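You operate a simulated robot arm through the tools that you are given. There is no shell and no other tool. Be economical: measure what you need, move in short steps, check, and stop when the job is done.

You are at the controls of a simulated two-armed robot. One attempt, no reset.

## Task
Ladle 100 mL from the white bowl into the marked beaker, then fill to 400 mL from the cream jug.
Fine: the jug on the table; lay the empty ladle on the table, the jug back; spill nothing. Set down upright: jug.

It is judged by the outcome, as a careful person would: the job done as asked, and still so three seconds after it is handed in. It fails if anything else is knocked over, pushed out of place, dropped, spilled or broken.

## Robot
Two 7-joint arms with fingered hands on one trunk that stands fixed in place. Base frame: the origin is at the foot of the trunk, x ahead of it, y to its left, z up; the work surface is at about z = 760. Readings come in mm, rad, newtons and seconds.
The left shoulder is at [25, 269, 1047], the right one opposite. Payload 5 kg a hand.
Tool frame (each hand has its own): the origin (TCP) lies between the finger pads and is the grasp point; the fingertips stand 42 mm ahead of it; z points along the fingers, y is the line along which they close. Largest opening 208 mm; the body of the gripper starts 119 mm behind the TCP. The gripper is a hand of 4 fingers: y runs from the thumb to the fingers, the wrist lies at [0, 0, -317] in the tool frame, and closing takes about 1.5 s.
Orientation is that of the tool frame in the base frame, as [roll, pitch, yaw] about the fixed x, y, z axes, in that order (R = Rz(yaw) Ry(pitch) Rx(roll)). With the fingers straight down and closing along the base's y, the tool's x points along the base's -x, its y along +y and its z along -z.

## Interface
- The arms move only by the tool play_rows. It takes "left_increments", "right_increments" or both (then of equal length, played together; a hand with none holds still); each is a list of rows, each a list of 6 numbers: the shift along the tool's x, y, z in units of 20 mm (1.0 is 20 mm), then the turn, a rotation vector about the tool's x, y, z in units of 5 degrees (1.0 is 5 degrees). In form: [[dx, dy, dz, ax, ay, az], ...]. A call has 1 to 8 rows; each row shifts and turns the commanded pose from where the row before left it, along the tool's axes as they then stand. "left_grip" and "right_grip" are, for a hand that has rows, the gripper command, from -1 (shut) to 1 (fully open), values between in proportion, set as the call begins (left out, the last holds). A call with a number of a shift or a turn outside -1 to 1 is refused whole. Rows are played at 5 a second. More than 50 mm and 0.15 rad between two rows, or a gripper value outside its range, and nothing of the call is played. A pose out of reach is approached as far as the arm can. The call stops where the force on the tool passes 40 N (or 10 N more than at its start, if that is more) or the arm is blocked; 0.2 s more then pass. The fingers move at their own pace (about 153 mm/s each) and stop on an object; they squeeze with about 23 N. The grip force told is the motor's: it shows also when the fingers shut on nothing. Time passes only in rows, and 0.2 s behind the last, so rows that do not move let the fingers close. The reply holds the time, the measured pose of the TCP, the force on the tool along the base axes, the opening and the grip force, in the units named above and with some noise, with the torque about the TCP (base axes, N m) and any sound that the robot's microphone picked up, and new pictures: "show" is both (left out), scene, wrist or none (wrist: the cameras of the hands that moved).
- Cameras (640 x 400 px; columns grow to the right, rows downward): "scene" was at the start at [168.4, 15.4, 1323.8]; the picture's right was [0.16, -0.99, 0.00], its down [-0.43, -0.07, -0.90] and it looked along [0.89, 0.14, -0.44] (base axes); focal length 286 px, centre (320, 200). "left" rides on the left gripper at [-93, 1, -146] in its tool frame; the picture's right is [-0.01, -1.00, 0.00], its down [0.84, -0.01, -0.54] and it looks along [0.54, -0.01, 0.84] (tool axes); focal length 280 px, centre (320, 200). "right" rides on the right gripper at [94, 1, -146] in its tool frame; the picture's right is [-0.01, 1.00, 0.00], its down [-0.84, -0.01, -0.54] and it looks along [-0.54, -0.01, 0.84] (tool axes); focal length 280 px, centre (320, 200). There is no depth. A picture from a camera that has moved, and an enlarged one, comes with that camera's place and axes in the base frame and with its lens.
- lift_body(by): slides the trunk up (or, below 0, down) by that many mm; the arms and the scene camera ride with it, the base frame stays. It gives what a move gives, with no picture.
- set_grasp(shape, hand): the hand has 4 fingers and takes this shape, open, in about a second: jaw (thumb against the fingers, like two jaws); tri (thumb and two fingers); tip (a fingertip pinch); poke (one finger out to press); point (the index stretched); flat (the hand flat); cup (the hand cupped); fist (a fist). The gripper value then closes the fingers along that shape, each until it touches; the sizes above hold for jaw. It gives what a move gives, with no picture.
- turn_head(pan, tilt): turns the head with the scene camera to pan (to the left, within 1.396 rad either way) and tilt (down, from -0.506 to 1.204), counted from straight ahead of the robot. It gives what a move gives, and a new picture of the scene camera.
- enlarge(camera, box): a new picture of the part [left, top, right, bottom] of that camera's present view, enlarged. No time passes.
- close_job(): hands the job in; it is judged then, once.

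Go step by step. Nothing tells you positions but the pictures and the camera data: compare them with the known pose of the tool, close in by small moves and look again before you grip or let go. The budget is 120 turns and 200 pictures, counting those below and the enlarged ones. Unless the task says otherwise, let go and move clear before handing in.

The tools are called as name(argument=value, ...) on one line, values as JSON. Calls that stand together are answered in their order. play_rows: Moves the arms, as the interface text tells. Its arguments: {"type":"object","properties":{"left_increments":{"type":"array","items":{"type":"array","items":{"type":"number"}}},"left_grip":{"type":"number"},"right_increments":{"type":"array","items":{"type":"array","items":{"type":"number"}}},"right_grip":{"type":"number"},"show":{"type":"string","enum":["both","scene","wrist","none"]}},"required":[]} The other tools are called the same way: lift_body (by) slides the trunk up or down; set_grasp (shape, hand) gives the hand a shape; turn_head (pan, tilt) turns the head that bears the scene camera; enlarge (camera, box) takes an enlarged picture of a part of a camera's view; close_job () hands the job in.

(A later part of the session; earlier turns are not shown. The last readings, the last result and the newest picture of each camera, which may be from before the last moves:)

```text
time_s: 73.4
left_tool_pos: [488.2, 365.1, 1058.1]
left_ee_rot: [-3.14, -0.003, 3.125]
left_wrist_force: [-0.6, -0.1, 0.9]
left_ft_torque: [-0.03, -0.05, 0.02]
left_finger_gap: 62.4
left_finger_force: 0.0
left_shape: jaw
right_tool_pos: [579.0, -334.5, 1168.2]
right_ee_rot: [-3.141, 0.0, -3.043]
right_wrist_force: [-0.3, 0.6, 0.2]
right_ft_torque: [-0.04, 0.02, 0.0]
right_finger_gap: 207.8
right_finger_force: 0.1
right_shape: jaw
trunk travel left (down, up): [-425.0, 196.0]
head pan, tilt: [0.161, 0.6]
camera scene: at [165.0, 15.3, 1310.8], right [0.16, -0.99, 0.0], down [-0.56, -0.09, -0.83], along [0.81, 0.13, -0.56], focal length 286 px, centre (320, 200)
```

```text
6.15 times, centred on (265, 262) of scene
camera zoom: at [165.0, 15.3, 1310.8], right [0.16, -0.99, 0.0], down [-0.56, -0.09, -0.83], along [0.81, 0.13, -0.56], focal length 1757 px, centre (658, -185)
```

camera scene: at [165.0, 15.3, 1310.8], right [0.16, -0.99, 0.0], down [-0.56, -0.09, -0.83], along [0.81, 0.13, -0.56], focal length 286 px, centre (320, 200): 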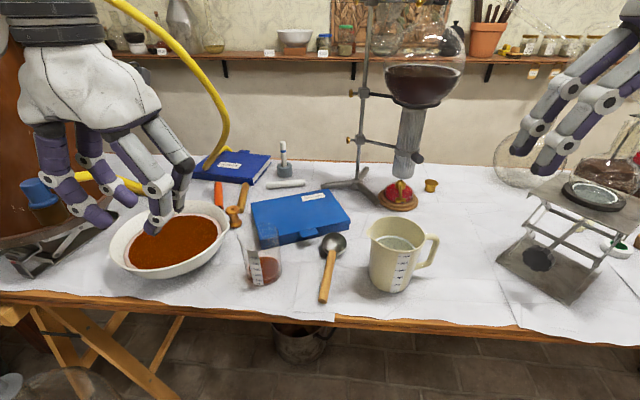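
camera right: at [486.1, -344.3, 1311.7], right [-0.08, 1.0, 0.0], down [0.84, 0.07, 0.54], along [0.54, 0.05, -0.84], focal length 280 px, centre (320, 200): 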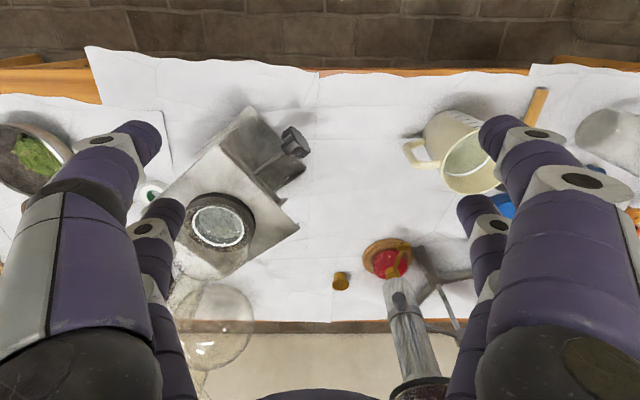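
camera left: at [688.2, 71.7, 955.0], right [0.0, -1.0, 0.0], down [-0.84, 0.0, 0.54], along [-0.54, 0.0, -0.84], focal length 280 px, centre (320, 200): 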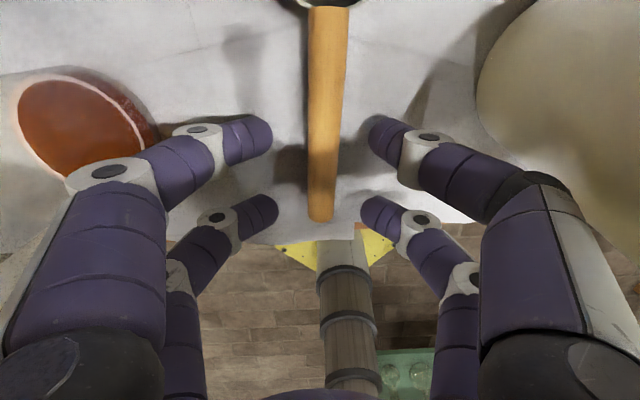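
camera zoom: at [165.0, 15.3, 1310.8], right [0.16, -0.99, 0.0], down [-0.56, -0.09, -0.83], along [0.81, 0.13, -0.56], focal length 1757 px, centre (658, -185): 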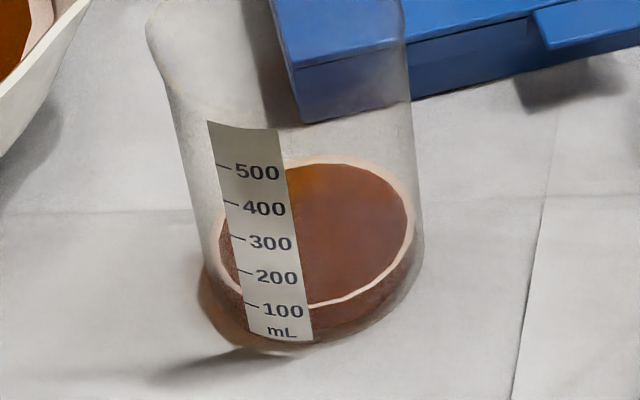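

The ladle is lying safely and the beaker is at about 100 mL. The jug is at about (657, -80) with its handle toward -y. I'll turn the right hand so it can take the jug body from the handle side, starting with the yaw.

play_rows(right_increments=[[0, 0, 0, 0, 0, 1], [0, 0, 0, 0, 0, 1], [0, 0, 0, 0, 0, 1], [0, 0, 0, 0, 0, 1], [0, 0, 0, 0, 0, 1], [0, 0, 0, 0, 0, 1], [0, 0, 0, 0, 0, 1], [0, 0, 0, 0, 0, 1]], right_grip=1, show="none")

play_rows(right_increments=[[0, 0, 0, 0, 0, 1], [0, 0, 0, 0, 0, 1], [0, 0, 0, 0, 0, 1], [0, 0, 0, 0, 0, 1], [0, 0, 0, 0, 0, 1], [0, 0, 0, 0, 0, 1], [0, 0, 0, 0, 0, 1], [0, 0, 0, 0, 0, 1]], show="none")

play_rows(right_increments=[[0, 0, 0, 0, 0, 1], [0, 0, 0, 0, 0, 1], [0, 0, 0, 0, 0, 1], [0, 0, 0, 0, 0, 1], [0, 0, 0, 0, 0, 1], [0, 0, 0, 0, 0, 1], [0, 0, 0, 0, 0, 0.1]], show="scene")

```text
time_s: 75.2
left_tool_pos: [489.1, 364.2, 1058.9]
left_ee_rot: [-3.14, -0.002, 3.123]
left_wrist_force: [-0.2, -0.1, -0.2]
left_ft_torque: [0.03, 0.01, 0.0]
left_finger_gap: 62.0
left_finger_force: 0.0
left_shape: jaw
right_tool_pos: [579.7, -334.2, 1165.7]
right_ee_rot: [-3.141, -0.001, 2.541]
right_wrist_force: [-0.2, -0.9, -0.1]
right_ft_torque: [0.01, -0.02, 0.0]
right_finger_gap: 208.0
right_finger_force: 0.0
right_shape: jaw
trunk travel left (down, up): [-425.0, 196.0]
head pan, tilt: [0.161, 0.6]
```

```text
time_s: 77.0
left_tool_pos: [489.3, 364.0, 1059.5]
left_ee_rot: [-3.141, -0.001, 3.126]
left_wrist_force: [-0.1, 0.8, 0.3]
left_ft_torque: [-0.05, 0.01, -0.03]
left_finger_gap: 62.4
left_finger_force: 0.0
left_shape: jaw
right_tool_pos: [577.6, -334.4, 1166.3]
right_ee_rot: [3.14, 0.0, 1.841]
right_wrist_force: [0.2, 0.4, -0.1]
right_ft_torque: [0.01, 0.01, 0.03]
right_finger_gap: 207.9
right_finger_force: 0.0
right_shape: jaw
trunk travel left (down, up): [-425.0, 196.0]
head pan, tilt: [0.161, 0.6]
```

```text
time_s: 78.6
left_tool_pos: [488.5, 366.2, 1059.8]
left_ee_rot: [-3.139, -0.001, 3.124]
left_wrist_force: [0.5, -0.4, 0.4]
left_ft_torque: [0.01, 0.0, -0.01]
left_finger_gap: 62.1
left_finger_force: 0.0
left_shape: jaw
right_tool_pos: [578.6, -334.3, 1166.6]
right_ee_rot: [3.141, 0.0, 1.309]
right_wrist_force: [0.1, 0.2, 0.4]
right_ft_torque: [0.01, 0.0, -0.03]
right_finger_gap: 207.7
right_finger_force: 0.1
right_shape: jaw
trunk travel left (down, up): [-425.0, 196.0]
head pan, tilt: [0.161, 0.6]
camera scene: at [165.0, 14.9, 1310.7], right [0.16, -0.99, 0.0], down [-0.56, -0.09, -0.83], along [0.81, 0.13, -0.56], focal length 286 px, centre (320, 200)
```

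scene: 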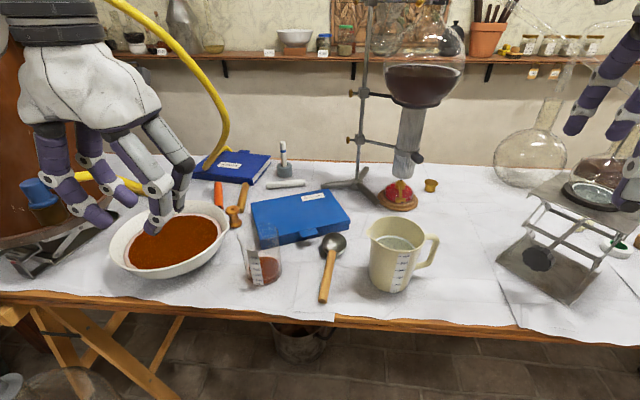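

play_rows(right_increments=[[0.5, 0, 0, 0, 1, 0], [0.5, 0, 0, 0, 1, 0], [0.5, 0, 0, 0, 1, 0], [0.5, 0, 0, 0, 1, 0], [0, 0, 0, 0, 1, 0], [0, 0, 0, 0, 1, 0], [0, 0, 0, 0, 1, 0], [0, 0, 0, 0, 1, 0]], show="none")

play_rows(right_increments=[[0, 0, 0, 0, 1, 0], [0, 0, 0, 0, 1, 0], [0, 0, 0, 0, 1, 0], [0, 0, 0, 0, 1, 0], [0, 0, 0, 0, 1, 0], [0, 0, 0, 0, 1, 0], [0, 0, 0, 0, 0, 0]])

```text
time_s: 80.4
left_tool_pos: [489.7, 363.6, 1058.8]
left_ee_rot: [-3.139, -0.001, 3.125]
left_wrist_force: [-0.5, -0.2, 0.9]
left_ft_torque: [0.06, 0.0, 0.0]
left_finger_gap: 62.1
left_finger_force: 0.0
left_shape: jaw
right_tool_pos: [589.5, -296.6, 1171.9]
right_ee_rot: [-3.141, -0.699, 1.311]
right_wrist_force: [0.7, -0.5, 0.1]
right_ft_torque: [0.07, -0.01, 0.06]
right_finger_gap: 207.7
right_finger_force: 0.1
right_shape: jaw
trunk travel left (down, up): [-425.0, 196.0]
head pan, tilt: [0.161, 0.6]
```

```text
time_s: 82.0
left_tool_pos: [488.5, 365.4, 1060.3]
left_ee_rot: [-3.138, 0.0, 3.124]
left_wrist_force: [-0.5, -0.3, 0.5]
left_ft_torque: [-0.02, -0.01, -0.01]
left_finger_gap: 62.2
left_finger_force: 0.1
left_shape: jaw
right_tool_pos: [588.1, -296.7, 1172.3]
right_ee_rot: [3.139, -1.223, 1.312]
right_wrist_force: [0.5, 0.6, 0.3]
right_ft_torque: [0.0, 0.01, -0.02]
right_finger_gap: 208.2
right_finger_force: 0.0
right_shape: jaw
trunk travel left (down, up): [-425.0, 196.0]
head pan, tilt: [0.161, 0.6]
camera scene: at [164.8, 15.0, 1310.8], right [0.16, -0.99, 0.0], down [-0.56, -0.09, -0.83], along [0.81, 0.13, -0.56], focal length 286 px, centre (320, 200)
camera right: at [563.0, -398.9, 1308.9], right [0.96, -0.26, -0.01], down [-0.22, -0.76, -0.61], along [0.15, 0.59, -0.79], focal length 280 px, centre (320, 200)
```

scene: 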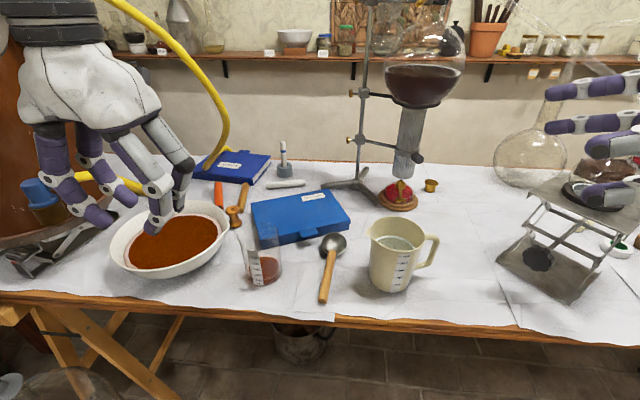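
right: 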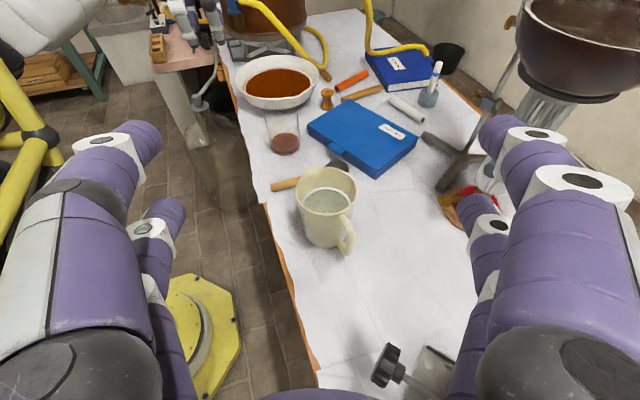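

enlarge(camera="right", box=[240, 130, 400, 270])

```text
2.86 times, centred on (320, 200) of right
camera zoom: at [563.0, -398.9, 1308.9], right [0.96, -0.26, -0.01], down [-0.22, -0.76, -0.61], along [0.15, 0.59, -0.79], focal length 801 px, centre (320, 200)
```

zoom: 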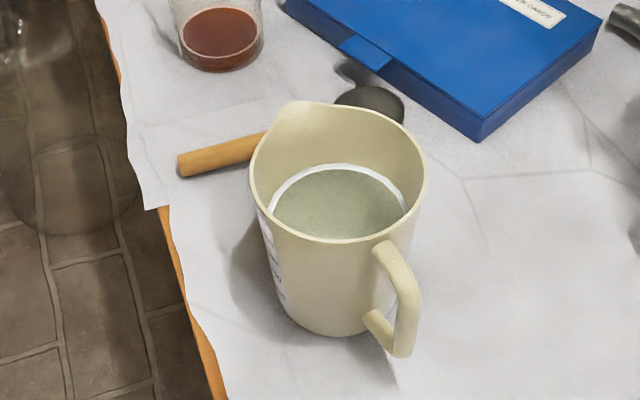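

The wrist view shows the jug well placed between the fingers. A stand knob sits at about (653, -368, 878), so I'll move over the jug and descend vertically onto it.

play_rows(right_increments=[[-0.105, 0.027, 0.974, 0, 0, 0], [-0.105, 0.027, 0.974, 0, 0, 0], [-0.105, 0.027, 0.974, 0, 0, 0], [-0.105, 0.027, 0.974, 0, 0, 0], [-0.105, 0.027, 0.974, 0, 0, 0], [-0.105, 0.027, 0.974, 0, 0, 0], [-0.105, 0.027, 0.974, 0, 0, 0]], show="none")

play_rows(right_increments=[[-0.105, 0.027, 0.974, 0, 0, 0], [-0.105, 0.027, 0.974, 0, 0, 0], [-0.105, 0.027, 0.974, 0, 0, 0], [-0.105, 0.027, 0.974, 0, 0, 0], [-0.105, 0.027, 0.974, 0, 0, 0], [-0.105, 0.027, 0.974, 0, 0, 0]])

```text
time_s: 83.6
left_tool_pos: [488.5, 364.0, 1059.6]
left_ee_rot: [-3.139, -0.002, 3.124]
left_wrist_force: [-0.6, -0.6, 0.2]
left_ft_torque: [0.0, 0.01, 0.05]
left_finger_gap: 62.0
left_finger_force: 0.1
left_shape: jaw
right_tool_pos: [623.2, -177.8, 1110.0]
right_ee_rot: [-3.14, -1.221, 1.309]
right_wrist_force: [-0.2, -0.2, 0.5]
right_ft_torque: [0.0, 0.0, -0.02]
right_finger_gap: 207.7
right_finger_force: 0.1
right_shape: jaw
trunk travel left (down, up): [-425.0, 196.0]
head pan, tilt: [0.161, 0.6]
```

```text
time_s: 85.0
left_tool_pos: [489.6, 364.5, 1059.9]
left_ee_rot: [-3.14, 0.0, 3.124]
left_wrist_force: [0.8, 0.7, 0.0]
left_ft_torque: [-0.04, 0.0, 0.0]
left_finger_gap: 62.2
left_finger_force: 0.1
left_shape: jaw
right_tool_pos: [654.1, -77.3, 1059.2]
right_ee_rot: [3.141, -1.222, 1.311]
right_wrist_force: [0.6, 0.2, 0.4]
right_ft_torque: [-0.03, 0.02, 0.04]
right_finger_gap: 207.7
right_finger_force: 0.0
right_shape: jaw
trunk travel left (down, up): [-425.0, 196.0]
head pan, tilt: [0.161, 0.6]
camera scene: at [165.1, 15.1, 1310.6], right [0.16, -0.99, 0.0], down [-0.56, -0.09, -0.82], along [0.81, 0.13, -0.57], focal length 286 px, centre (320, 200)
camera right: at [628.6, -179.2, 1196.3], right [0.96, -0.26, -0.01], down [-0.22, -0.76, -0.61], along [0.15, 0.59, -0.79], focal length 280 px, centre (320, 200)
```

scene: 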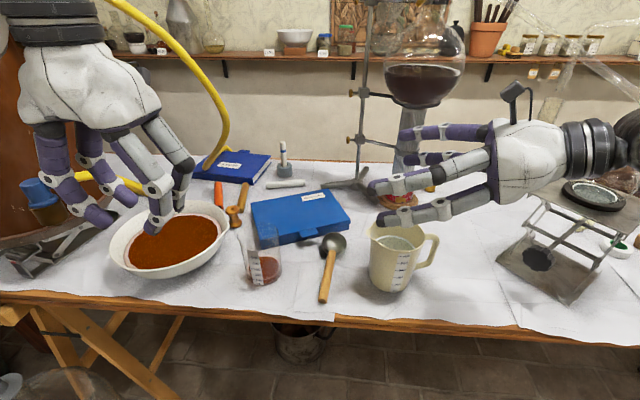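
right: 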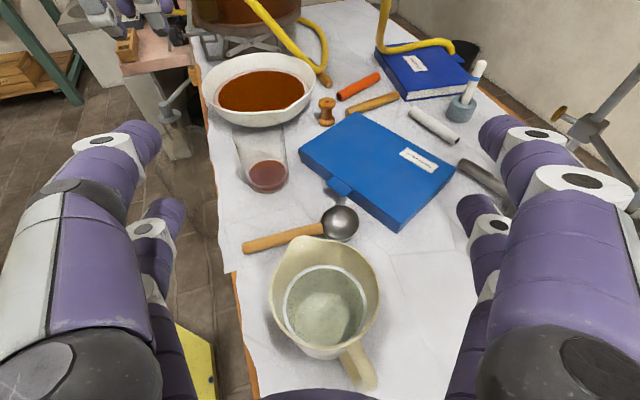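

play_rows(right_increments=[[-0.94, 0, 0.342, 0, 0, 0], [-0.94, 0, 0.342, 0, 0, 0], [-0.94, 0, 0.342, 0, 0, 0], [-0.94, 0, 0.342, 0, 0, 0], [-0.94, 0, 0.342, 0, 0, 0], [-0.94, 0, 0.342, 0, 0, 0]])

```text
time_s: 86.4
left_tool_pos: [489.5, 364.7, 1059.4]
left_ee_rot: [-3.14, -0.002, 3.124]
left_wrist_force: [-0.4, -0.3, -0.2]
left_ft_torque: [-0.01, 0.01, 0.0]
left_finger_gap: 62.1
left_finger_force: 0.0
left_shape: jaw
right_tool_pos: [654.6, -78.1, 938.4]
right_ee_rot: [-3.141, -1.225, 1.312]
right_wrist_force: [0.3, -0.6, -0.4]
right_ft_torque: [-0.03, -0.01, 0.04]
right_finger_gap: 208.3
right_finger_force: 0.0
right_shape: jaw
trunk travel left (down, up): [-425.0, 196.0]
head pan, tilt: [0.161, 0.6]
camera scene: at [165.1, 14.9, 1310.7], right [0.16, -0.99, 0.0], down [-0.56, -0.09, -0.82], along [0.81, 0.13, -0.57], focal length 286 px, centre (320, 200)
camera right: at [628.7, -180.3, 1076.1], right [0.96, -0.26, -0.01], down [-0.22, -0.76, -0.61], along [0.15, 0.59, -0.79], focal length 280 px, centre (320, 200)
```

scene: 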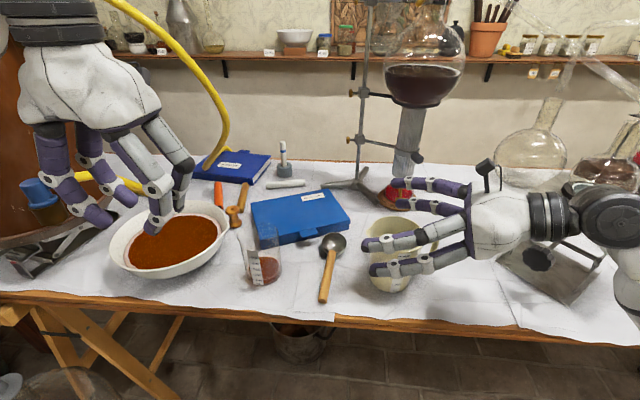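
right: 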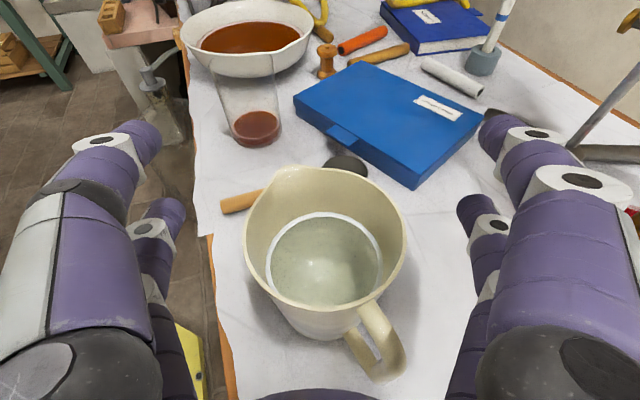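

Clear on all sides so far. I'll continue down to grasp height.

play_rows(right_increments=[[-0.94, 0, 0.342, 0, 0, 0], [-0.94, 0, 0.342, 0, 0, 0], [-0.94, 0, 0.342, 0, 0, 0], [-0.94, 0, 0.342, 0, 0, 0], [-0.94, 0.1, 0.342, 0, 0, 0], [-0.7, 0, 0.25, 0, 0, 0]])

enlarge(camera="scene", box=[340, 190, 600, 330])

```text
time_s: 87.8
left_tool_pos: [489.4, 364.5, 1060.6]
left_ee_rot: [-3.139, -0.002, 3.125]
left_wrist_force: [0.6, 0.0, 0.2]
left_ft_torque: [0.04, 0.03, -0.02]
left_finger_gap: 62.0
left_finger_force: 0.1
left_shape: jaw
right_tool_pos: [658.0, -78.2, 826.1]
right_ee_rot: [3.139, -1.224, 1.312]
right_wrist_force: [1.6, -0.4, 2.2]
right_ft_torque: [-0.11, -0.01, 0.09]
right_finger_gap: 208.0
right_finger_force: 0.1
right_shape: jaw
trunk travel left (down, up): [-425.0, 196.0]
head pan, tilt: [0.161, 0.6]
camera scene: at [165.0, 14.8, 1310.8], right [0.16, -0.99, 0.0], down [-0.56, -0.09, -0.83], along [0.81, 0.13, -0.56], focal length 286 px, centre (320, 200)
camera right: at [631.2, -180.5, 962.4], right [0.96, -0.26, -0.01], down [-0.22, -0.76, -0.61], along [0.15, 0.59, -0.79], focal length 280 px, centre (320, 200)
```

scene: 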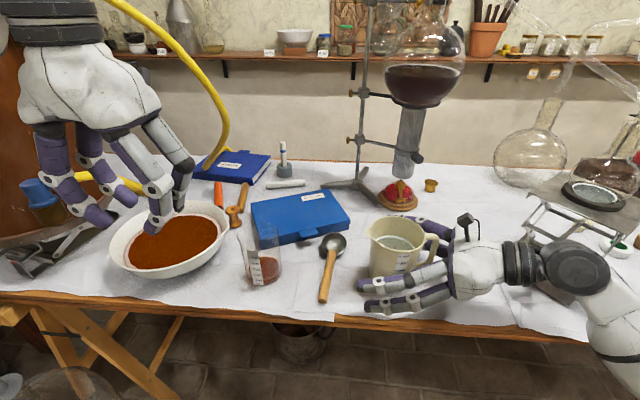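
right: 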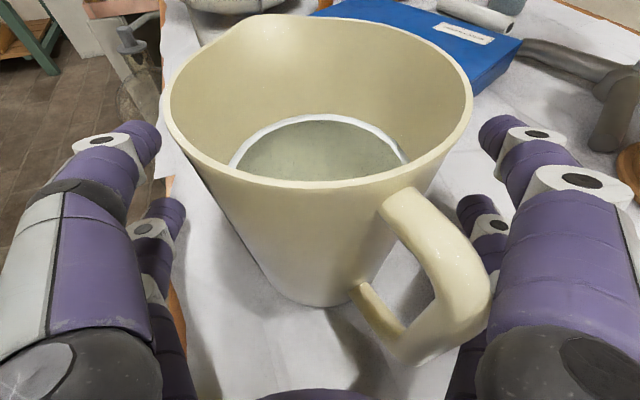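

```text
2.46 times, centred on (470, 260) of scene
camera zoom: at [165.0, 14.8, 1310.8], right [0.16, -0.99, 0.0], down [-0.56, -0.09, -0.83], along [0.81, 0.13, -0.56], focal length 703 px, centre (-49, 52)
```

zoom: 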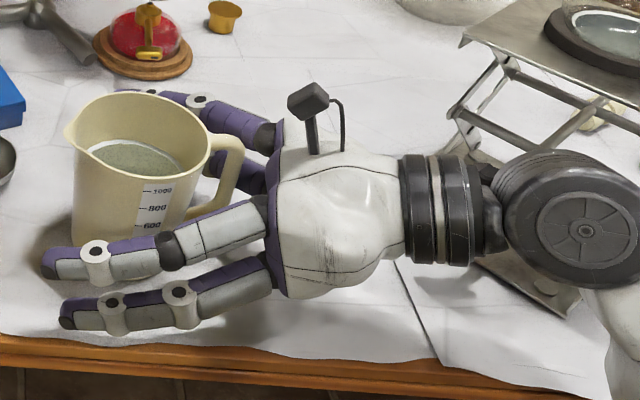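

The handle is very close to the far lower finger. I'll raise slightly, tilt the hand steeper, and yaw 10° so the handle sits more centrally.

play_rows(right_increments=[[0.376, 0, -0.137, 0, 0, 0], [0, 0, 0, 0, -1, 0], [0, 0, 0, 0, -1, 0], [0, 0, 0, 0, -1, 0], [0, 0, 0, 0.82, 0, -0.574], [0, 0, 0, 0.82, 0, -0.574]])

enlarge(camera="scene", box=[340, 190, 600, 330])

```text
time_s: 89.2
left_tool_pos: [489.8, 365.1, 1059.5]
left_ee_rot: [-3.14, -0.002, 3.124]
left_wrist_force: [-0.1, 0.2, 0.3]
left_ft_torque: [0.03, 0.0, 0.03]
left_finger_gap: 62.1
left_finger_force: 0.0
left_shape: jaw
right_tool_pos: [656.1, -78.0, 831.9]
right_ee_rot: [3.142, -0.961, 1.485]
right_wrist_force: [0.4, 0.1, 0.4]
right_ft_torque: [-0.03, 0.0, 0.05]
right_finger_gap: 208.3
right_finger_force: 0.1
right_shape: jaw
trunk travel left (down, up): [-425.0, 196.0]
head pan, tilt: [0.161, 0.6]
camera scene: at [165.0, 14.8, 1310.7], right [0.16, -0.99, 0.0], down [-0.56, -0.09, -0.82], along [0.81, 0.13, -0.57], focal length 286 px, centre (320, 200)
camera right: at [652.1, -144.5, 991.8], right [1.0, -0.09, -0.01], down [-0.09, -0.92, -0.38], along [0.02, 0.38, -0.92], focal length 280 px, centre (320, 200)
```

scene: 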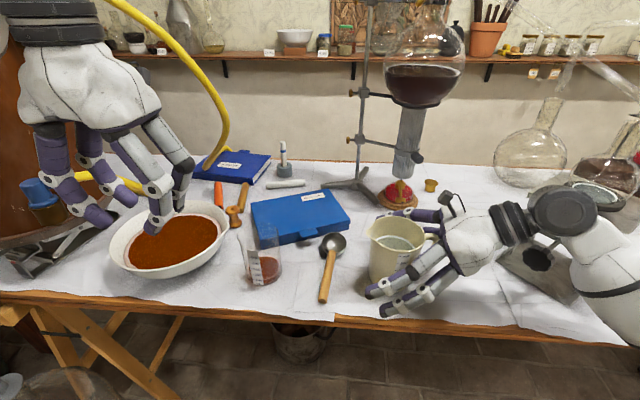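
right: 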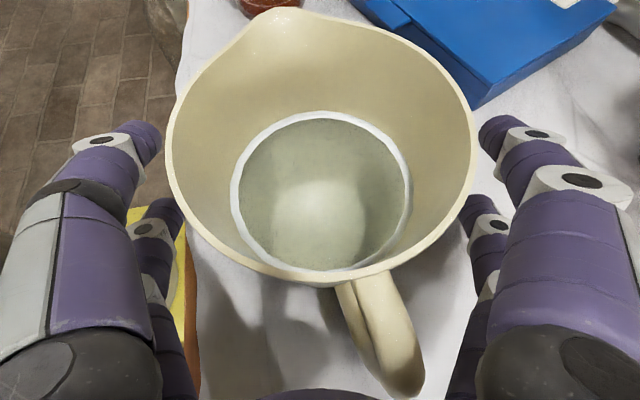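

```text
2.46 times, centred on (470, 260) of scene
camera zoom: at [165.0, 14.8, 1310.7], right [0.16, -0.99, 0.0], down [-0.56, -0.09, -0.82], along [0.81, 0.13, -0.57], focal length 703 px, centre (-49, 52)
```

zoom: 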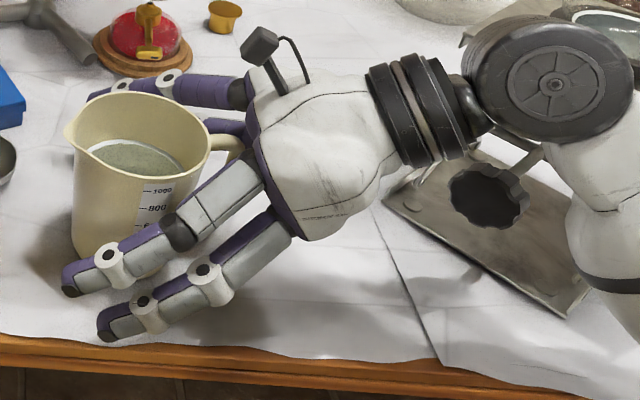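

The handle is now well inside the hand and clear of the fingers. I'll close on the jug body.

play_rows(right_increments=[[0, 0, 0, 0, 0, 0], [0, 0, 0, 0, 0, 0], [0, 0, 0, 0, 0, 0], [0, 0, 0, 0, 0, 0], [0, 0, 0, 0, 0, 0], [0, 0, 0, 0, 0, 0], [0, 0, 0, 0, 0, 0], [0, 0, 0, 0, 0, 0]], right_grip=-1)

enlarge(camera="scene", box=[340, 190, 500, 330])

```text
time_s: 91.0
left_tool_pos: [489.5, 365.4, 1059.5]
left_ee_rot: [-3.139, 0.0, 3.124]
left_wrist_force: [-1.4, -0.5, -0.6]
left_ft_torque: [0.04, 0.02, 0.0]
left_finger_gap: 62.0
left_finger_force: 0.1
left_shape: jaw
right_tool_pos: [656.0, -78.2, 831.9]
right_ee_rot: [-3.139, -0.959, 1.484]
right_wrist_force: [-2.0, 1.9, 0.0]
right_ft_torque: [-0.02, -0.04, -0.03]
right_finger_gap: 81.8
right_finger_force: 22.9
right_shape: jaw
trunk travel left (down, up): [-425.0, 196.0]
head pan, tilt: [0.161, 0.6]
camera scene: at [164.9, 15.0, 1310.7], right [0.16, -0.99, 0.0], down [-0.56, -0.09, -0.83], along [0.81, 0.13, -0.56], focal length 286 px, centre (320, 200)
camera right: at [651.9, -144.4, 992.1], right [1.0, -0.09, -0.01], down [-0.09, -0.92, -0.38], along [0.02, 0.38, -0.92], focal length 280 px, centre (320, 200)
```

scene: 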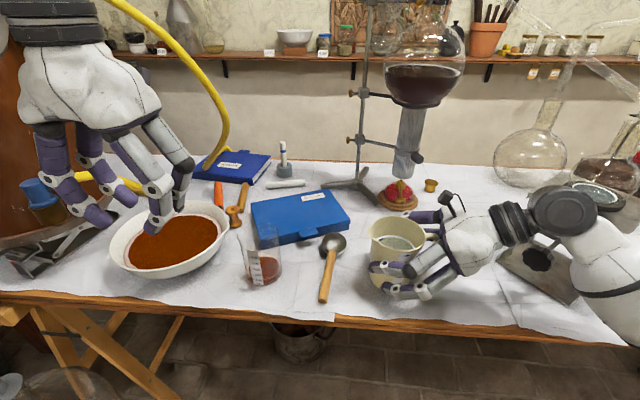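
right: 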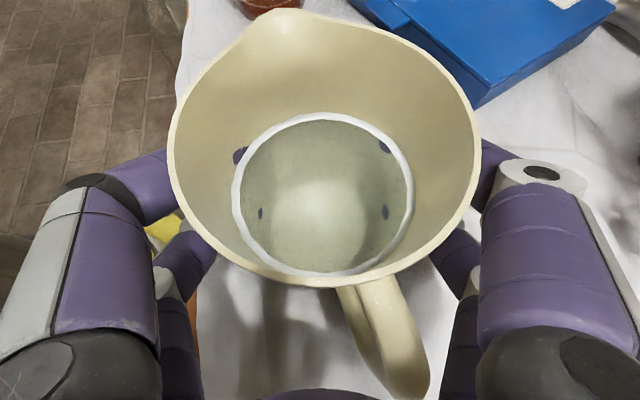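

```text
2.86 times, centred on (420, 260) of scene
camera zoom: at [164.9, 15.0, 1310.7], right [0.16, -0.99, 0.0], down [-0.56, -0.09, -0.83], along [0.81, 0.13, -0.56], focal length 816 px, centre (34, 29)
```

zoom: 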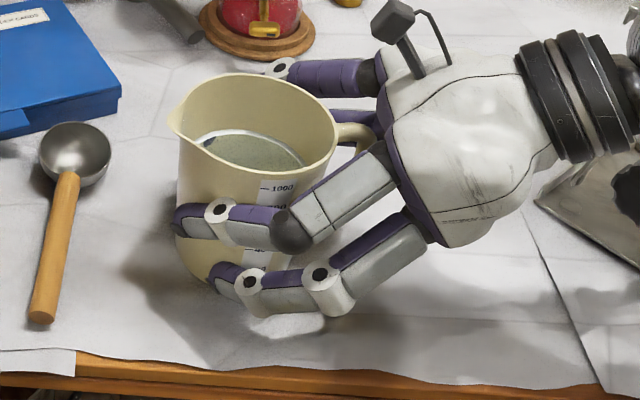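

Gripped at 23 N with the fingers wrapped around the body. I'll lift a little and check it holds.

play_rows(right_increments=[[0.2, 0, -0.14, 0, 0, 0], [0.3, 0, -0.21, 0, 0, 0], [0.41, 0, -0.287, 0, 0, 0], [0.41, 0, -0.287, 0, 0, 0], [0.41, 0, -0.287, 0, 0, 0], [0.41, 0, -0.287, 0, 0, 0], [0, 0, 0, 0, 0, 0]])

enlarge(camera="scene", box=[340, 190, 500, 330])

```text
time_s: 92.6
left_tool_pos: [488.1, 364.7, 1059.0]
left_ee_rot: [-3.139, 0.001, 3.123]
left_wrist_force: [0.3, 0.5, -0.4]
left_ft_torque: [-0.03, 0.03, -0.01]
left_finger_gap: 62.2
left_finger_force: 0.0
left_shape: jaw
right_tool_pos: [655.7, -77.3, 883.0]
right_ee_rot: [-3.141, -0.96, 1.486]
right_wrist_force: [-0.2, 0.0, -6.7]
right_ft_torque: [0.09, 0.02, -0.02]
right_finger_gap: 81.4
right_finger_force: 23.1
right_shape: jaw
trunk travel left (down, up): [-425.0, 196.0]
head pan, tilt: [0.161, 0.6]
camera scene: at [164.6, 15.0, 1310.7], right [0.16, -0.99, 0.0], down [-0.56, -0.09, -0.83], along [0.81, 0.13, -0.56], focal length 286 px, centre (320, 200)
camera right: at [651.4, -143.9, 1043.7], right [1.0, -0.09, -0.01], down [-0.09, -0.92, -0.38], along [0.02, 0.38, -0.92], focal length 280 px, centre (320, 200)
```

scene: 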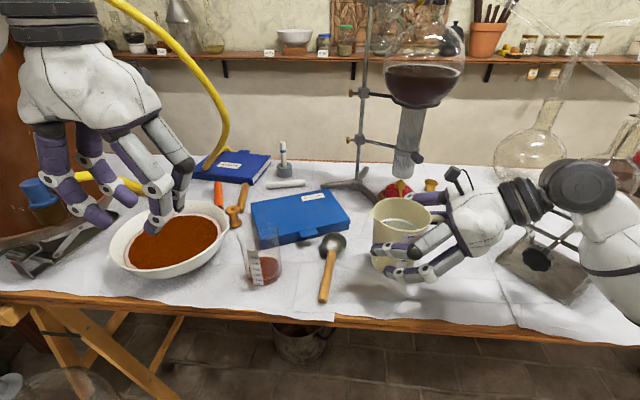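
right: 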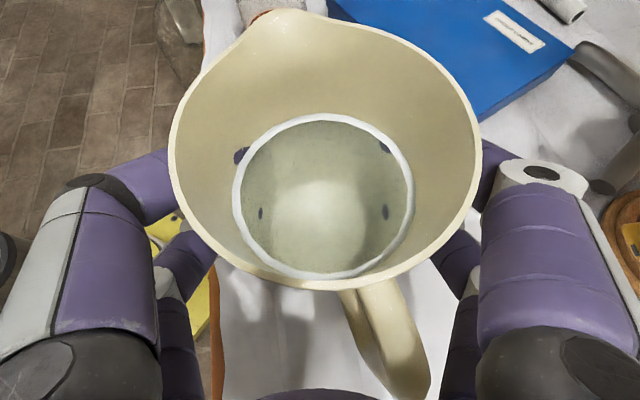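

```text
2.86 times, centred on (420, 260) of scene
camera zoom: at [164.6, 15.0, 1310.7], right [0.16, -0.99, 0.0], down [-0.56, -0.09, -0.83], along [0.81, 0.13, -0.56], focal length 816 px, centre (34, 29)
```

zoom: 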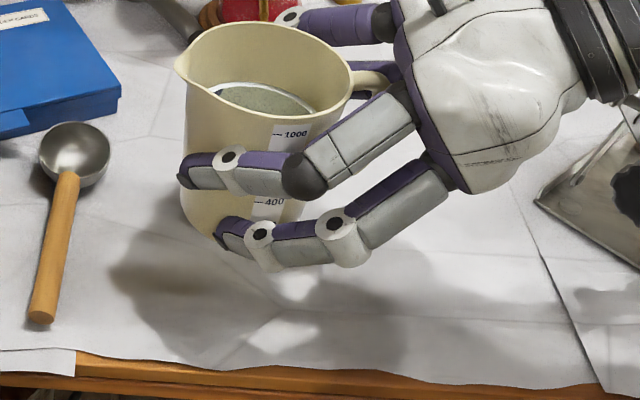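

The jug is lifted, upright and steady, with a total load of about 6.7 N. I'll carry it toward the beaker, stopping short of its rim.

play_rows(right_increments=[[0.4, 0, -0.2, 0, 0, 0], [0.5, -0.2, 0.2, 0, 0, 0], [0.58, -0.26, 0.39, 0, 0, 0], [0.58, -0.26, 0.39, 0, 0, 0], [0.58, -0.26, 0.39, 0, 0, 0], [0.58, -0.26, 0.39, 0, 0, 0], [0.58, -0.26, 0.39, 0, 0, 0], [0.58, -0.26, 0.39, 0, 0, 0]], show="none")

play_rows(right_increments=[[0.58, -0.26, 0.39, 0, 0, 0], [0.58, -0.26, 0.39, 0, 0, 0], [0.58, -0.26, 0.39, 0, 0, 0], [0.58, -0.26, 0.39, 0, 0, 0], [0.58, -0.26, 0.39, 0, 0, 0], [0.3, -0.1, 0.39, 0, 0, 0], [0, 0, 0, 0, 0, 0]])

enlarge(camera="scene", box=[220, 150, 420, 300])

```text
time_s: 94.4
left_tool_pos: [488.6, 364.7, 1059.6]
left_ee_rot: [-3.139, -0.001, 3.124]
left_wrist_force: [0.8, -0.3, -0.3]
left_ft_torque: [-0.01, -0.01, 0.02]
left_finger_gap: 62.2
left_finger_force: 0.0
left_shape: jaw
right_tool_pos: [628.2, 13.6, 928.3]
right_ee_rot: [-3.139, -0.959, 1.483]
right_wrist_force: [0.6, 0.4, -7.5]
right_ft_torque: [0.08, 0.0, -0.01]
right_finger_gap: 81.3
right_finger_force: 23.7
right_shape: jaw
trunk travel left (down, up): [-425.0, 196.0]
head pan, tilt: [0.161, 0.6]
```

```text
time_s: 96.0
left_tool_pos: [489.5, 362.6, 1060.0]
left_ee_rot: [-3.139, -0.001, 3.124]
left_wrist_force: [0.1, 0.4, -0.8]
left_ft_torque: [0.04, 0.0, -0.03]
left_finger_gap: 62.1
left_finger_force: 0.2
left_shape: jaw
right_tool_pos: [608.2, 91.4, 954.3]
right_ee_rot: [-3.14, -0.96, 1.484]
right_wrist_force: [-0.6, -0.3, -7.5]
right_ft_torque: [0.07, 0.08, 0.0]
right_finger_gap: 81.1
right_finger_force: 22.7
right_shape: jaw
trunk travel left (down, up): [-425.0, 196.0]
head pan, tilt: [0.161, 0.6]
camera scene: at [165.3, 15.0, 1310.6], right [0.16, -0.99, 0.0], down [-0.56, -0.09, -0.82], along [0.81, 0.13, -0.57], focal length 286 px, centre (320, 200)
camera right: at [603.8, 24.1, 1114.6], right [1.0, -0.09, -0.01], down [-0.09, -0.92, -0.38], along [0.02, 0.38, -0.92], focal length 280 px, centre (320, 200)
```

scene: 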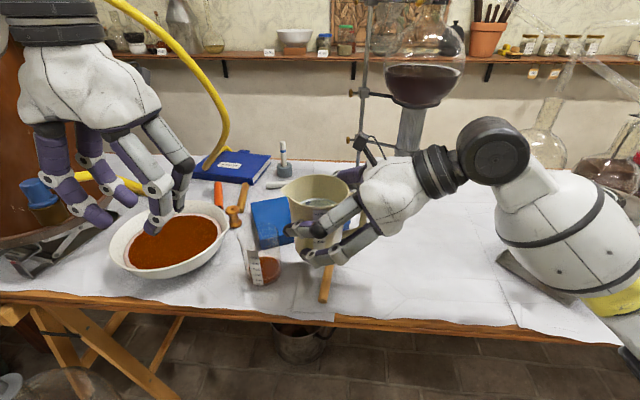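
right: 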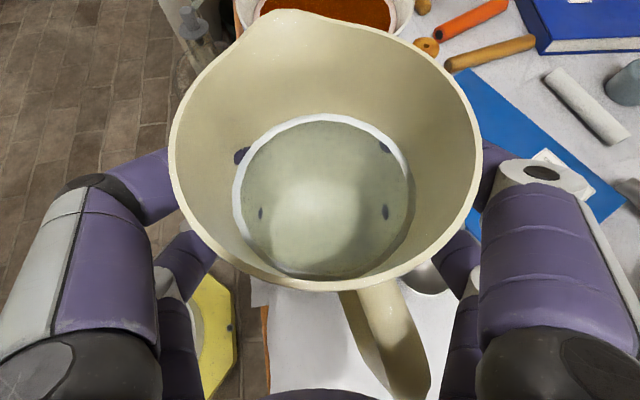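

```text
2.67 times, centred on (320, 225) of scene
camera zoom: at [165.3, 15.0, 1310.6], right [0.16, -0.99, 0.0], down [-0.56, -0.09, -0.82], along [0.81, 0.13, -0.57], focal length 762 px, centre (320, 133)
```

zoom: 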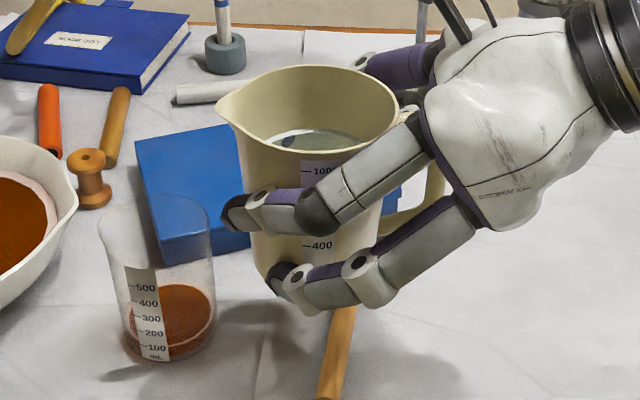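

The load is about 7.5 N. The spout is at about (591, 157, 1026) and leans slightly to -x. I'll tilt 30° about the axis square to the spout, still without pouring, while shifting a little.

play_rows(right_increments=[[0, 0.58, 0.35, 0, 0, 0], [0, 0.58, 0.35, 0, 0, 0], [0, 0, 0, -0.19, -0.945, -0.272], [0, 0, 0, -0.19, -0.945, -0.272], [0, 0, 0, -0.19, -0.945, -0.272], [0, 0, 0, -0.19, -0.945, -0.272], [0, 0, 0, -0.19, -0.945, -0.272], [0, 0, 0, -0.19, -0.945, -0.272]])

enlarge(camera="scene", box=[220, 150, 420, 300])

```text
time_s: 97.8
left_tool_pos: [489.0, 364.4, 1059.1]
left_ee_rot: [-3.14, -0.003, 3.124]
left_wrist_force: [-0.8, 0.6, 0.8]
left_ft_torque: [-0.06, -0.06, 0.01]
left_finger_gap: 62.2
left_finger_force: 0.1
left_shape: jaw
right_tool_pos: [631.1, 100.1, 947.4]
right_ee_rot: [2.958, -0.454, 1.611]
right_wrist_force: [0.7, 0.8, -8.3]
right_ft_torque: [0.04, -0.03, -0.01]
right_finger_gap: 81.2
right_finger_force: 22.4
right_shape: jaw
trunk travel left (down, up): [-425.0, 196.0]
head pan, tilt: [0.161, 0.6]
camera scene: at [165.0, 15.2, 1310.7], right [0.16, -0.99, 0.0], down [-0.56, -0.09, -0.83], along [0.81, 0.13, -0.56], focal length 286 px, centre (320, 200)
camera right: at [604.9, 120.1, 1116.7], right [0.99, -0.05, 0.16], down [-0.07, -0.99, 0.11], along [0.15, -0.12, -0.98], focal length 280 px, centre (320, 200)
```

scene: 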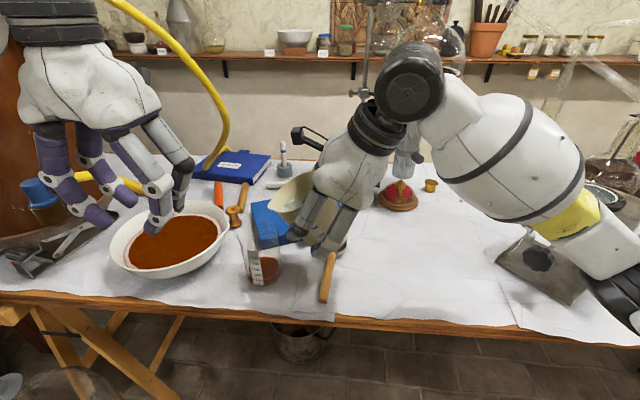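
right: 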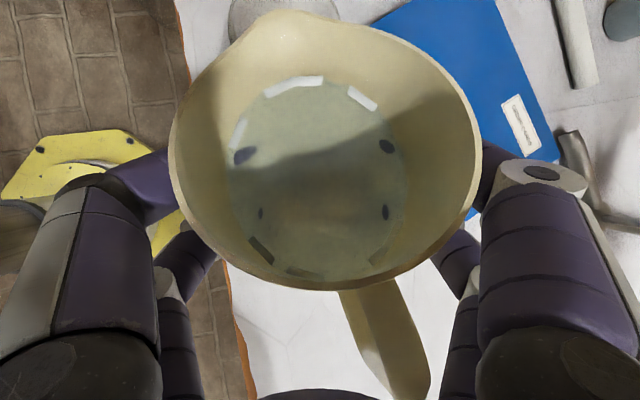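

```text
2.67 times, centred on (320, 225) of scene
camera zoom: at [165.0, 15.2, 1310.7], right [0.16, -0.99, 0.0], down [-0.56, -0.09, -0.83], along [0.81, 0.13, -0.56], focal length 762 px, centre (320, 133)
```

zoom: 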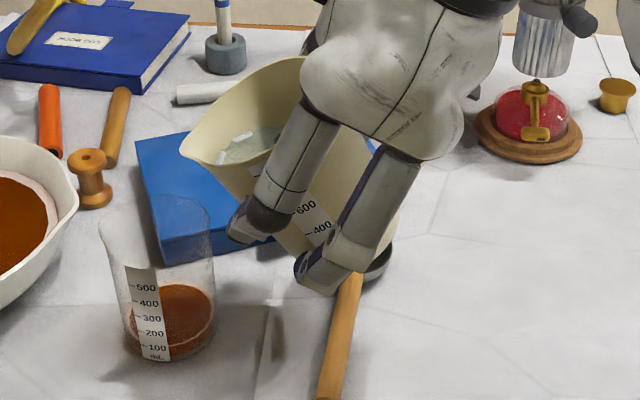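

The spout is at about (608, 190, 977), just above and short of the beaker's centre. I'll continue to 45° and watch for flow.

play_rows(right_increments=[[0, 0, 0, -0.19, -0.945, -0.272], [0, 0, 0, -0.19, -0.945, -0.272], [0, 0, 0, -0.13, -0.66, -0.19], [0, 0, 0, 0, 0, 0]], show="none")

enlarge(camera="scene", box=[220, 150, 420, 300])

```text
time_s: 98.8
left_tool_pos: [489.4, 365.4, 1058.8]
left_ee_rot: [-3.14, -0.001, 3.125]
left_wrist_force: [0.7, -0.9, 0.7]
left_ft_torque: [-0.01, -0.03, -0.02]
left_finger_gap: 62.3
left_finger_force: 0.0
left_shape: jaw
right_tool_pos: [631.1, 100.3, 947.0]
right_ee_rot: [2.907, -0.224, 1.627]
right_wrist_force: [1.0, 0.6, -7.5]
right_ft_torque: [0.05, 0.01, -0.01]
right_finger_gap: 81.1
right_finger_force: 23.2
right_shape: jaw
trunk travel left (down, up): [-425.0, 196.0]
head pan, tilt: [0.161, 0.6]
```

```text
2.67 times, centred on (320, 225) of scene
camera zoom: at [165.3, 15.1, 1310.6], right [0.16, -0.99, 0.0], down [-0.56, -0.09, -0.82], along [0.81, 0.13, -0.57], focal length 762 px, centre (320, 133)
```

zoom: 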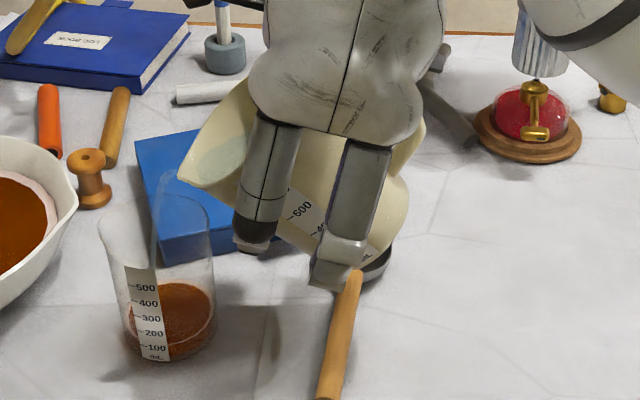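

It's already pouring a thin stream into the beaker's middle. I'll tilt further in small steps and monitor.

play_rows(right_increments=[[0, 0, 0, -0.04, -0.19, -0.054], [0, 0, 0, -0.04, -0.19, -0.054], [0, 0, 0, 0, 0, 0], [0, 0, 0, 0, 0, 0], [0, 0, 0, 0, 0, 0]], show="none")

enlarge(camera="scene", box=[220, 150, 340, 300])

```text
time_s: 100.0
left_tool_pos: [489.1, 364.7, 1058.8]
left_ee_rot: [-3.138, -0.003, 3.125]
left_wrist_force: [-0.3, 0.7, 0.0]
left_ft_torque: [-0.06, -0.01, -0.04]
left_finger_gap: 61.9
left_finger_force: 0.0
left_shape: jaw
right_tool_pos: [631.0, 100.4, 946.6]
right_ee_rot: [2.899, -0.188, 1.628]
right_wrist_force: [0.2, -0.5, -7.6]
right_ft_torque: [0.04, 0.04, 0.02]
right_finger_gap: 81.1
right_finger_force: 22.6
right_shape: jaw
trunk travel left (down, up): [-425.0, 196.0]
head pan, tilt: [0.161, 0.6]
```

```text
2.67 times, centred on (280, 225) of scene
camera zoom: at [165.3, 15.0, 1310.7], right [0.16, -0.99, 0.0], down [-0.56, -0.09, -0.82], along [0.81, 0.13, -0.57], focal length 762 px, centre (427, 133)
```

zoom: 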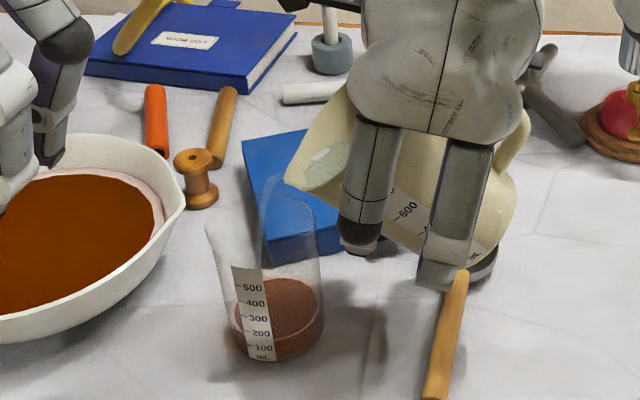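

play_rows(right_increments=[[0, 0, 0, -0.04, -0.19, -0.054], [0, 0, 0, -0.04, -0.19, -0.054], [0, 0, 0, 0, 0, 0], [0, 0, 0, 0, 0, 0], [0, 0, 0, 0, 0, 0]], show="none")

enlarge(camera="scene", box=[240, 200, 300, 295])

```text
time_s: 101.2
left_tool_pos: [489.7, 365.4, 1059.8]
left_ee_rot: [-3.141, -0.003, 3.123]
left_wrist_force: [0.3, -0.3, -0.3]
left_ft_torque: [0.0, -0.02, -0.03]
left_finger_gap: 62.5
left_finger_force: 0.0
left_shape: jaw
right_tool_pos: [631.7, 101.2, 946.9]
right_ee_rot: [2.891, -0.156, 1.631]
right_wrist_force: [0.9, 0.1, -5.7]
right_ft_torque: [0.06, 0.03, 0.01]
right_finger_gap: 81.0
right_finger_force: 22.6
right_shape: jaw
trunk travel left (down, up): [-425.0, 196.0]
head pan, tilt: [0.161, 0.6]
```

```text
4.21 times, centred on (270, 248) of scene
camera zoom: at [165.2, 15.0, 1310.7], right [0.16, -0.99, 0.0], down [-0.56, -0.09, -0.82], along [0.81, 0.13, -0.57], focal length 1202 px, centre (530, 0)
```

zoom: 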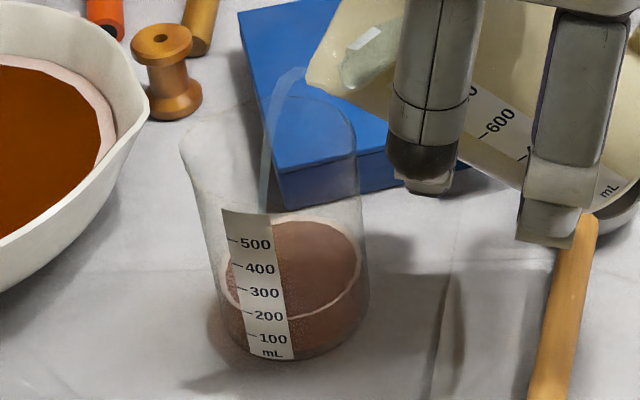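

About 200 mL now. I'll continue at a similar flow.

play_rows(right_increments=[[0, 0, 0, -0.04, -0.19, -0.054], [0, 0, 0, -0.04, -0.19, -0.054], [0, 0, 0, -0.02, -0.095, -0.027], [0, 0, 0, -0.02, -0.095, -0.027], [0, 0, 0, -0.02, -0.095, -0.027], [0, 0, 0, 0, 0, 0]], show="none")

enlarge(camera="scene", box=[240, 200, 300, 295])

```text
time_s: 102.6
left_tool_pos: [488.9, 364.5, 1059.7]
left_ee_rot: [-3.14, -0.002, 3.122]
left_wrist_force: [-0.7, 0.0, 0.3]
left_ft_torque: [0.02, 0.01, 0.01]
left_finger_gap: 62.0
left_finger_force: 0.1
left_shape: jaw
right_tool_pos: [630.7, 99.9, 946.2]
right_ee_rot: [2.881, -0.093, 1.632]
right_wrist_force: [0.1, 0.6, -6.1]
right_ft_torque: [0.05, 0.02, 0.02]
right_finger_gap: 81.3
right_finger_force: 23.2
right_shape: jaw
trunk travel left (down, up): [-425.0, 196.0]
head pan, tilt: [0.161, 0.6]
```

```text
4.21 times, centred on (270, 248) of scene
camera zoom: at [165.2, 15.0, 1310.7], right [0.16, -0.99, 0.0], down [-0.56, -0.09, -0.82], along [0.81, 0.13, -0.57], focal length 1202 px, centre (530, 0)
```

zoom: 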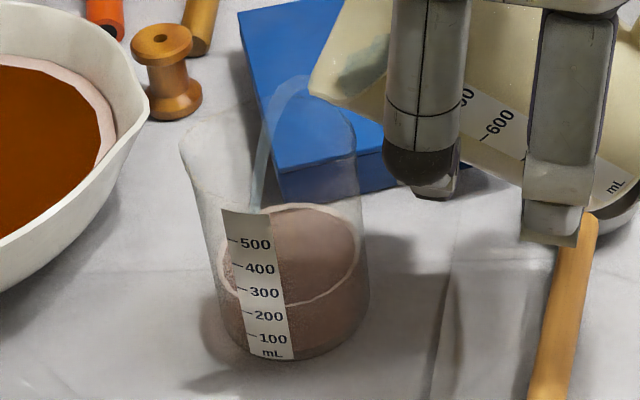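

About 260 mL. I'll continue gently.

play_rows(right_increments=[[0, 0, 0, -0.02, -0.095, -0.027], [0, 0, 0, -0.02, -0.095, -0.027], [0, 0, 0, -0.02, -0.095, -0.027], [0, 0, 0, 0, 0, 0]], show="none")

enlarge(camera="scene", box=[240, 200, 300, 295])

```text
time_s: 103.6
left_tool_pos: [490.4, 365.3, 1059.1]
left_ee_rot: [3.142, -0.002, 3.125]
left_wrist_force: [0.0, 0.6, 0.3]
left_ft_torque: [0.0, -0.01, -0.01]
left_finger_gap: 62.1
left_finger_force: 0.0
left_shape: jaw
right_tool_pos: [630.7, 100.4, 946.9]
right_ee_rot: [2.874, -0.067, 1.631]
right_wrist_force: [-0.3, -1.0, -6.6]
right_ft_torque: [0.02, 0.01, 0.01]
right_finger_gap: 80.9
right_finger_force: 22.7
right_shape: jaw
trunk travel left (down, up): [-425.0, 196.0]
head pan, tilt: [0.161, 0.6]
```

```text
4.21 times, centred on (270, 248) of scene
camera zoom: at [165.2, 15.0, 1310.7], right [0.16, -0.99, 0.0], down [-0.56, -0.09, -0.82], along [0.81, 0.13, -0.57], focal length 1202 px, centre (530, 0)
```

zoom: 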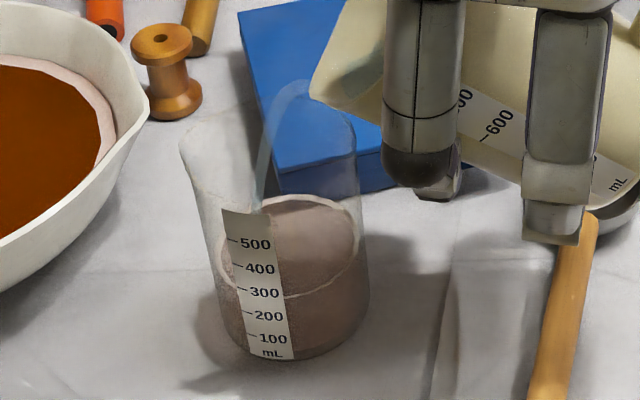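

About 295 mL, on track.

play_rows(right_increments=[[0, 0, 0, -0.02, -0.095, -0.027], [0, 0, 0, -0.02, -0.095, -0.027], [0, 0, 0, -0.02, -0.095, -0.027], [0, 0, 0, 0, 0, 0]], show="none")

enlarge(camera="scene", box=[240, 200, 300, 295])

```text
time_s: 104.6
left_tool_pos: [489.6, 363.7, 1059.2]
left_ee_rot: [-3.139, 0.0, 3.125]
left_wrist_force: [0.2, 0.5, -0.6]
left_ft_torque: [-0.02, 0.02, 0.0]
left_finger_gap: 62.5
left_finger_force: 0.0
left_shape: jaw
right_tool_pos: [631.5, 99.9, 946.5]
right_ee_rot: [2.869, -0.043, 1.631]
right_wrist_force: [-0.1, 0.2, -5.7]
right_ft_torque: [0.04, 0.0, 0.01]
right_finger_gap: 81.4
right_finger_force: 22.8
right_shape: jaw
trunk travel left (down, up): [-425.0, 196.0]
head pan, tilt: [0.161, 0.6]
```

```text
4.21 times, centred on (270, 248) of scene
camera zoom: at [165.2, 15.0, 1310.7], right [0.16, -0.99, 0.0], down [-0.56, -0.09, -0.82], along [0.81, 0.13, -0.57], focal length 1202 px, centre (530, 0)
```

zoom: 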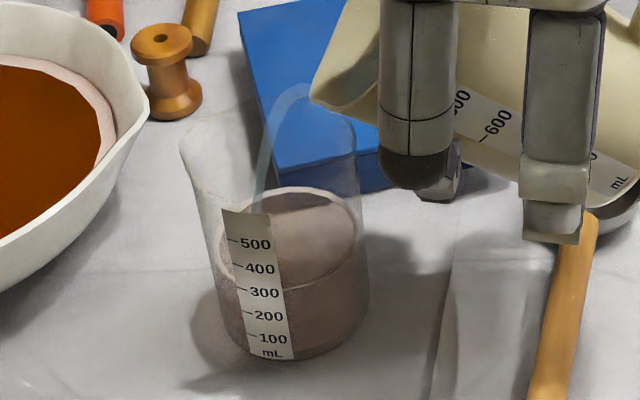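

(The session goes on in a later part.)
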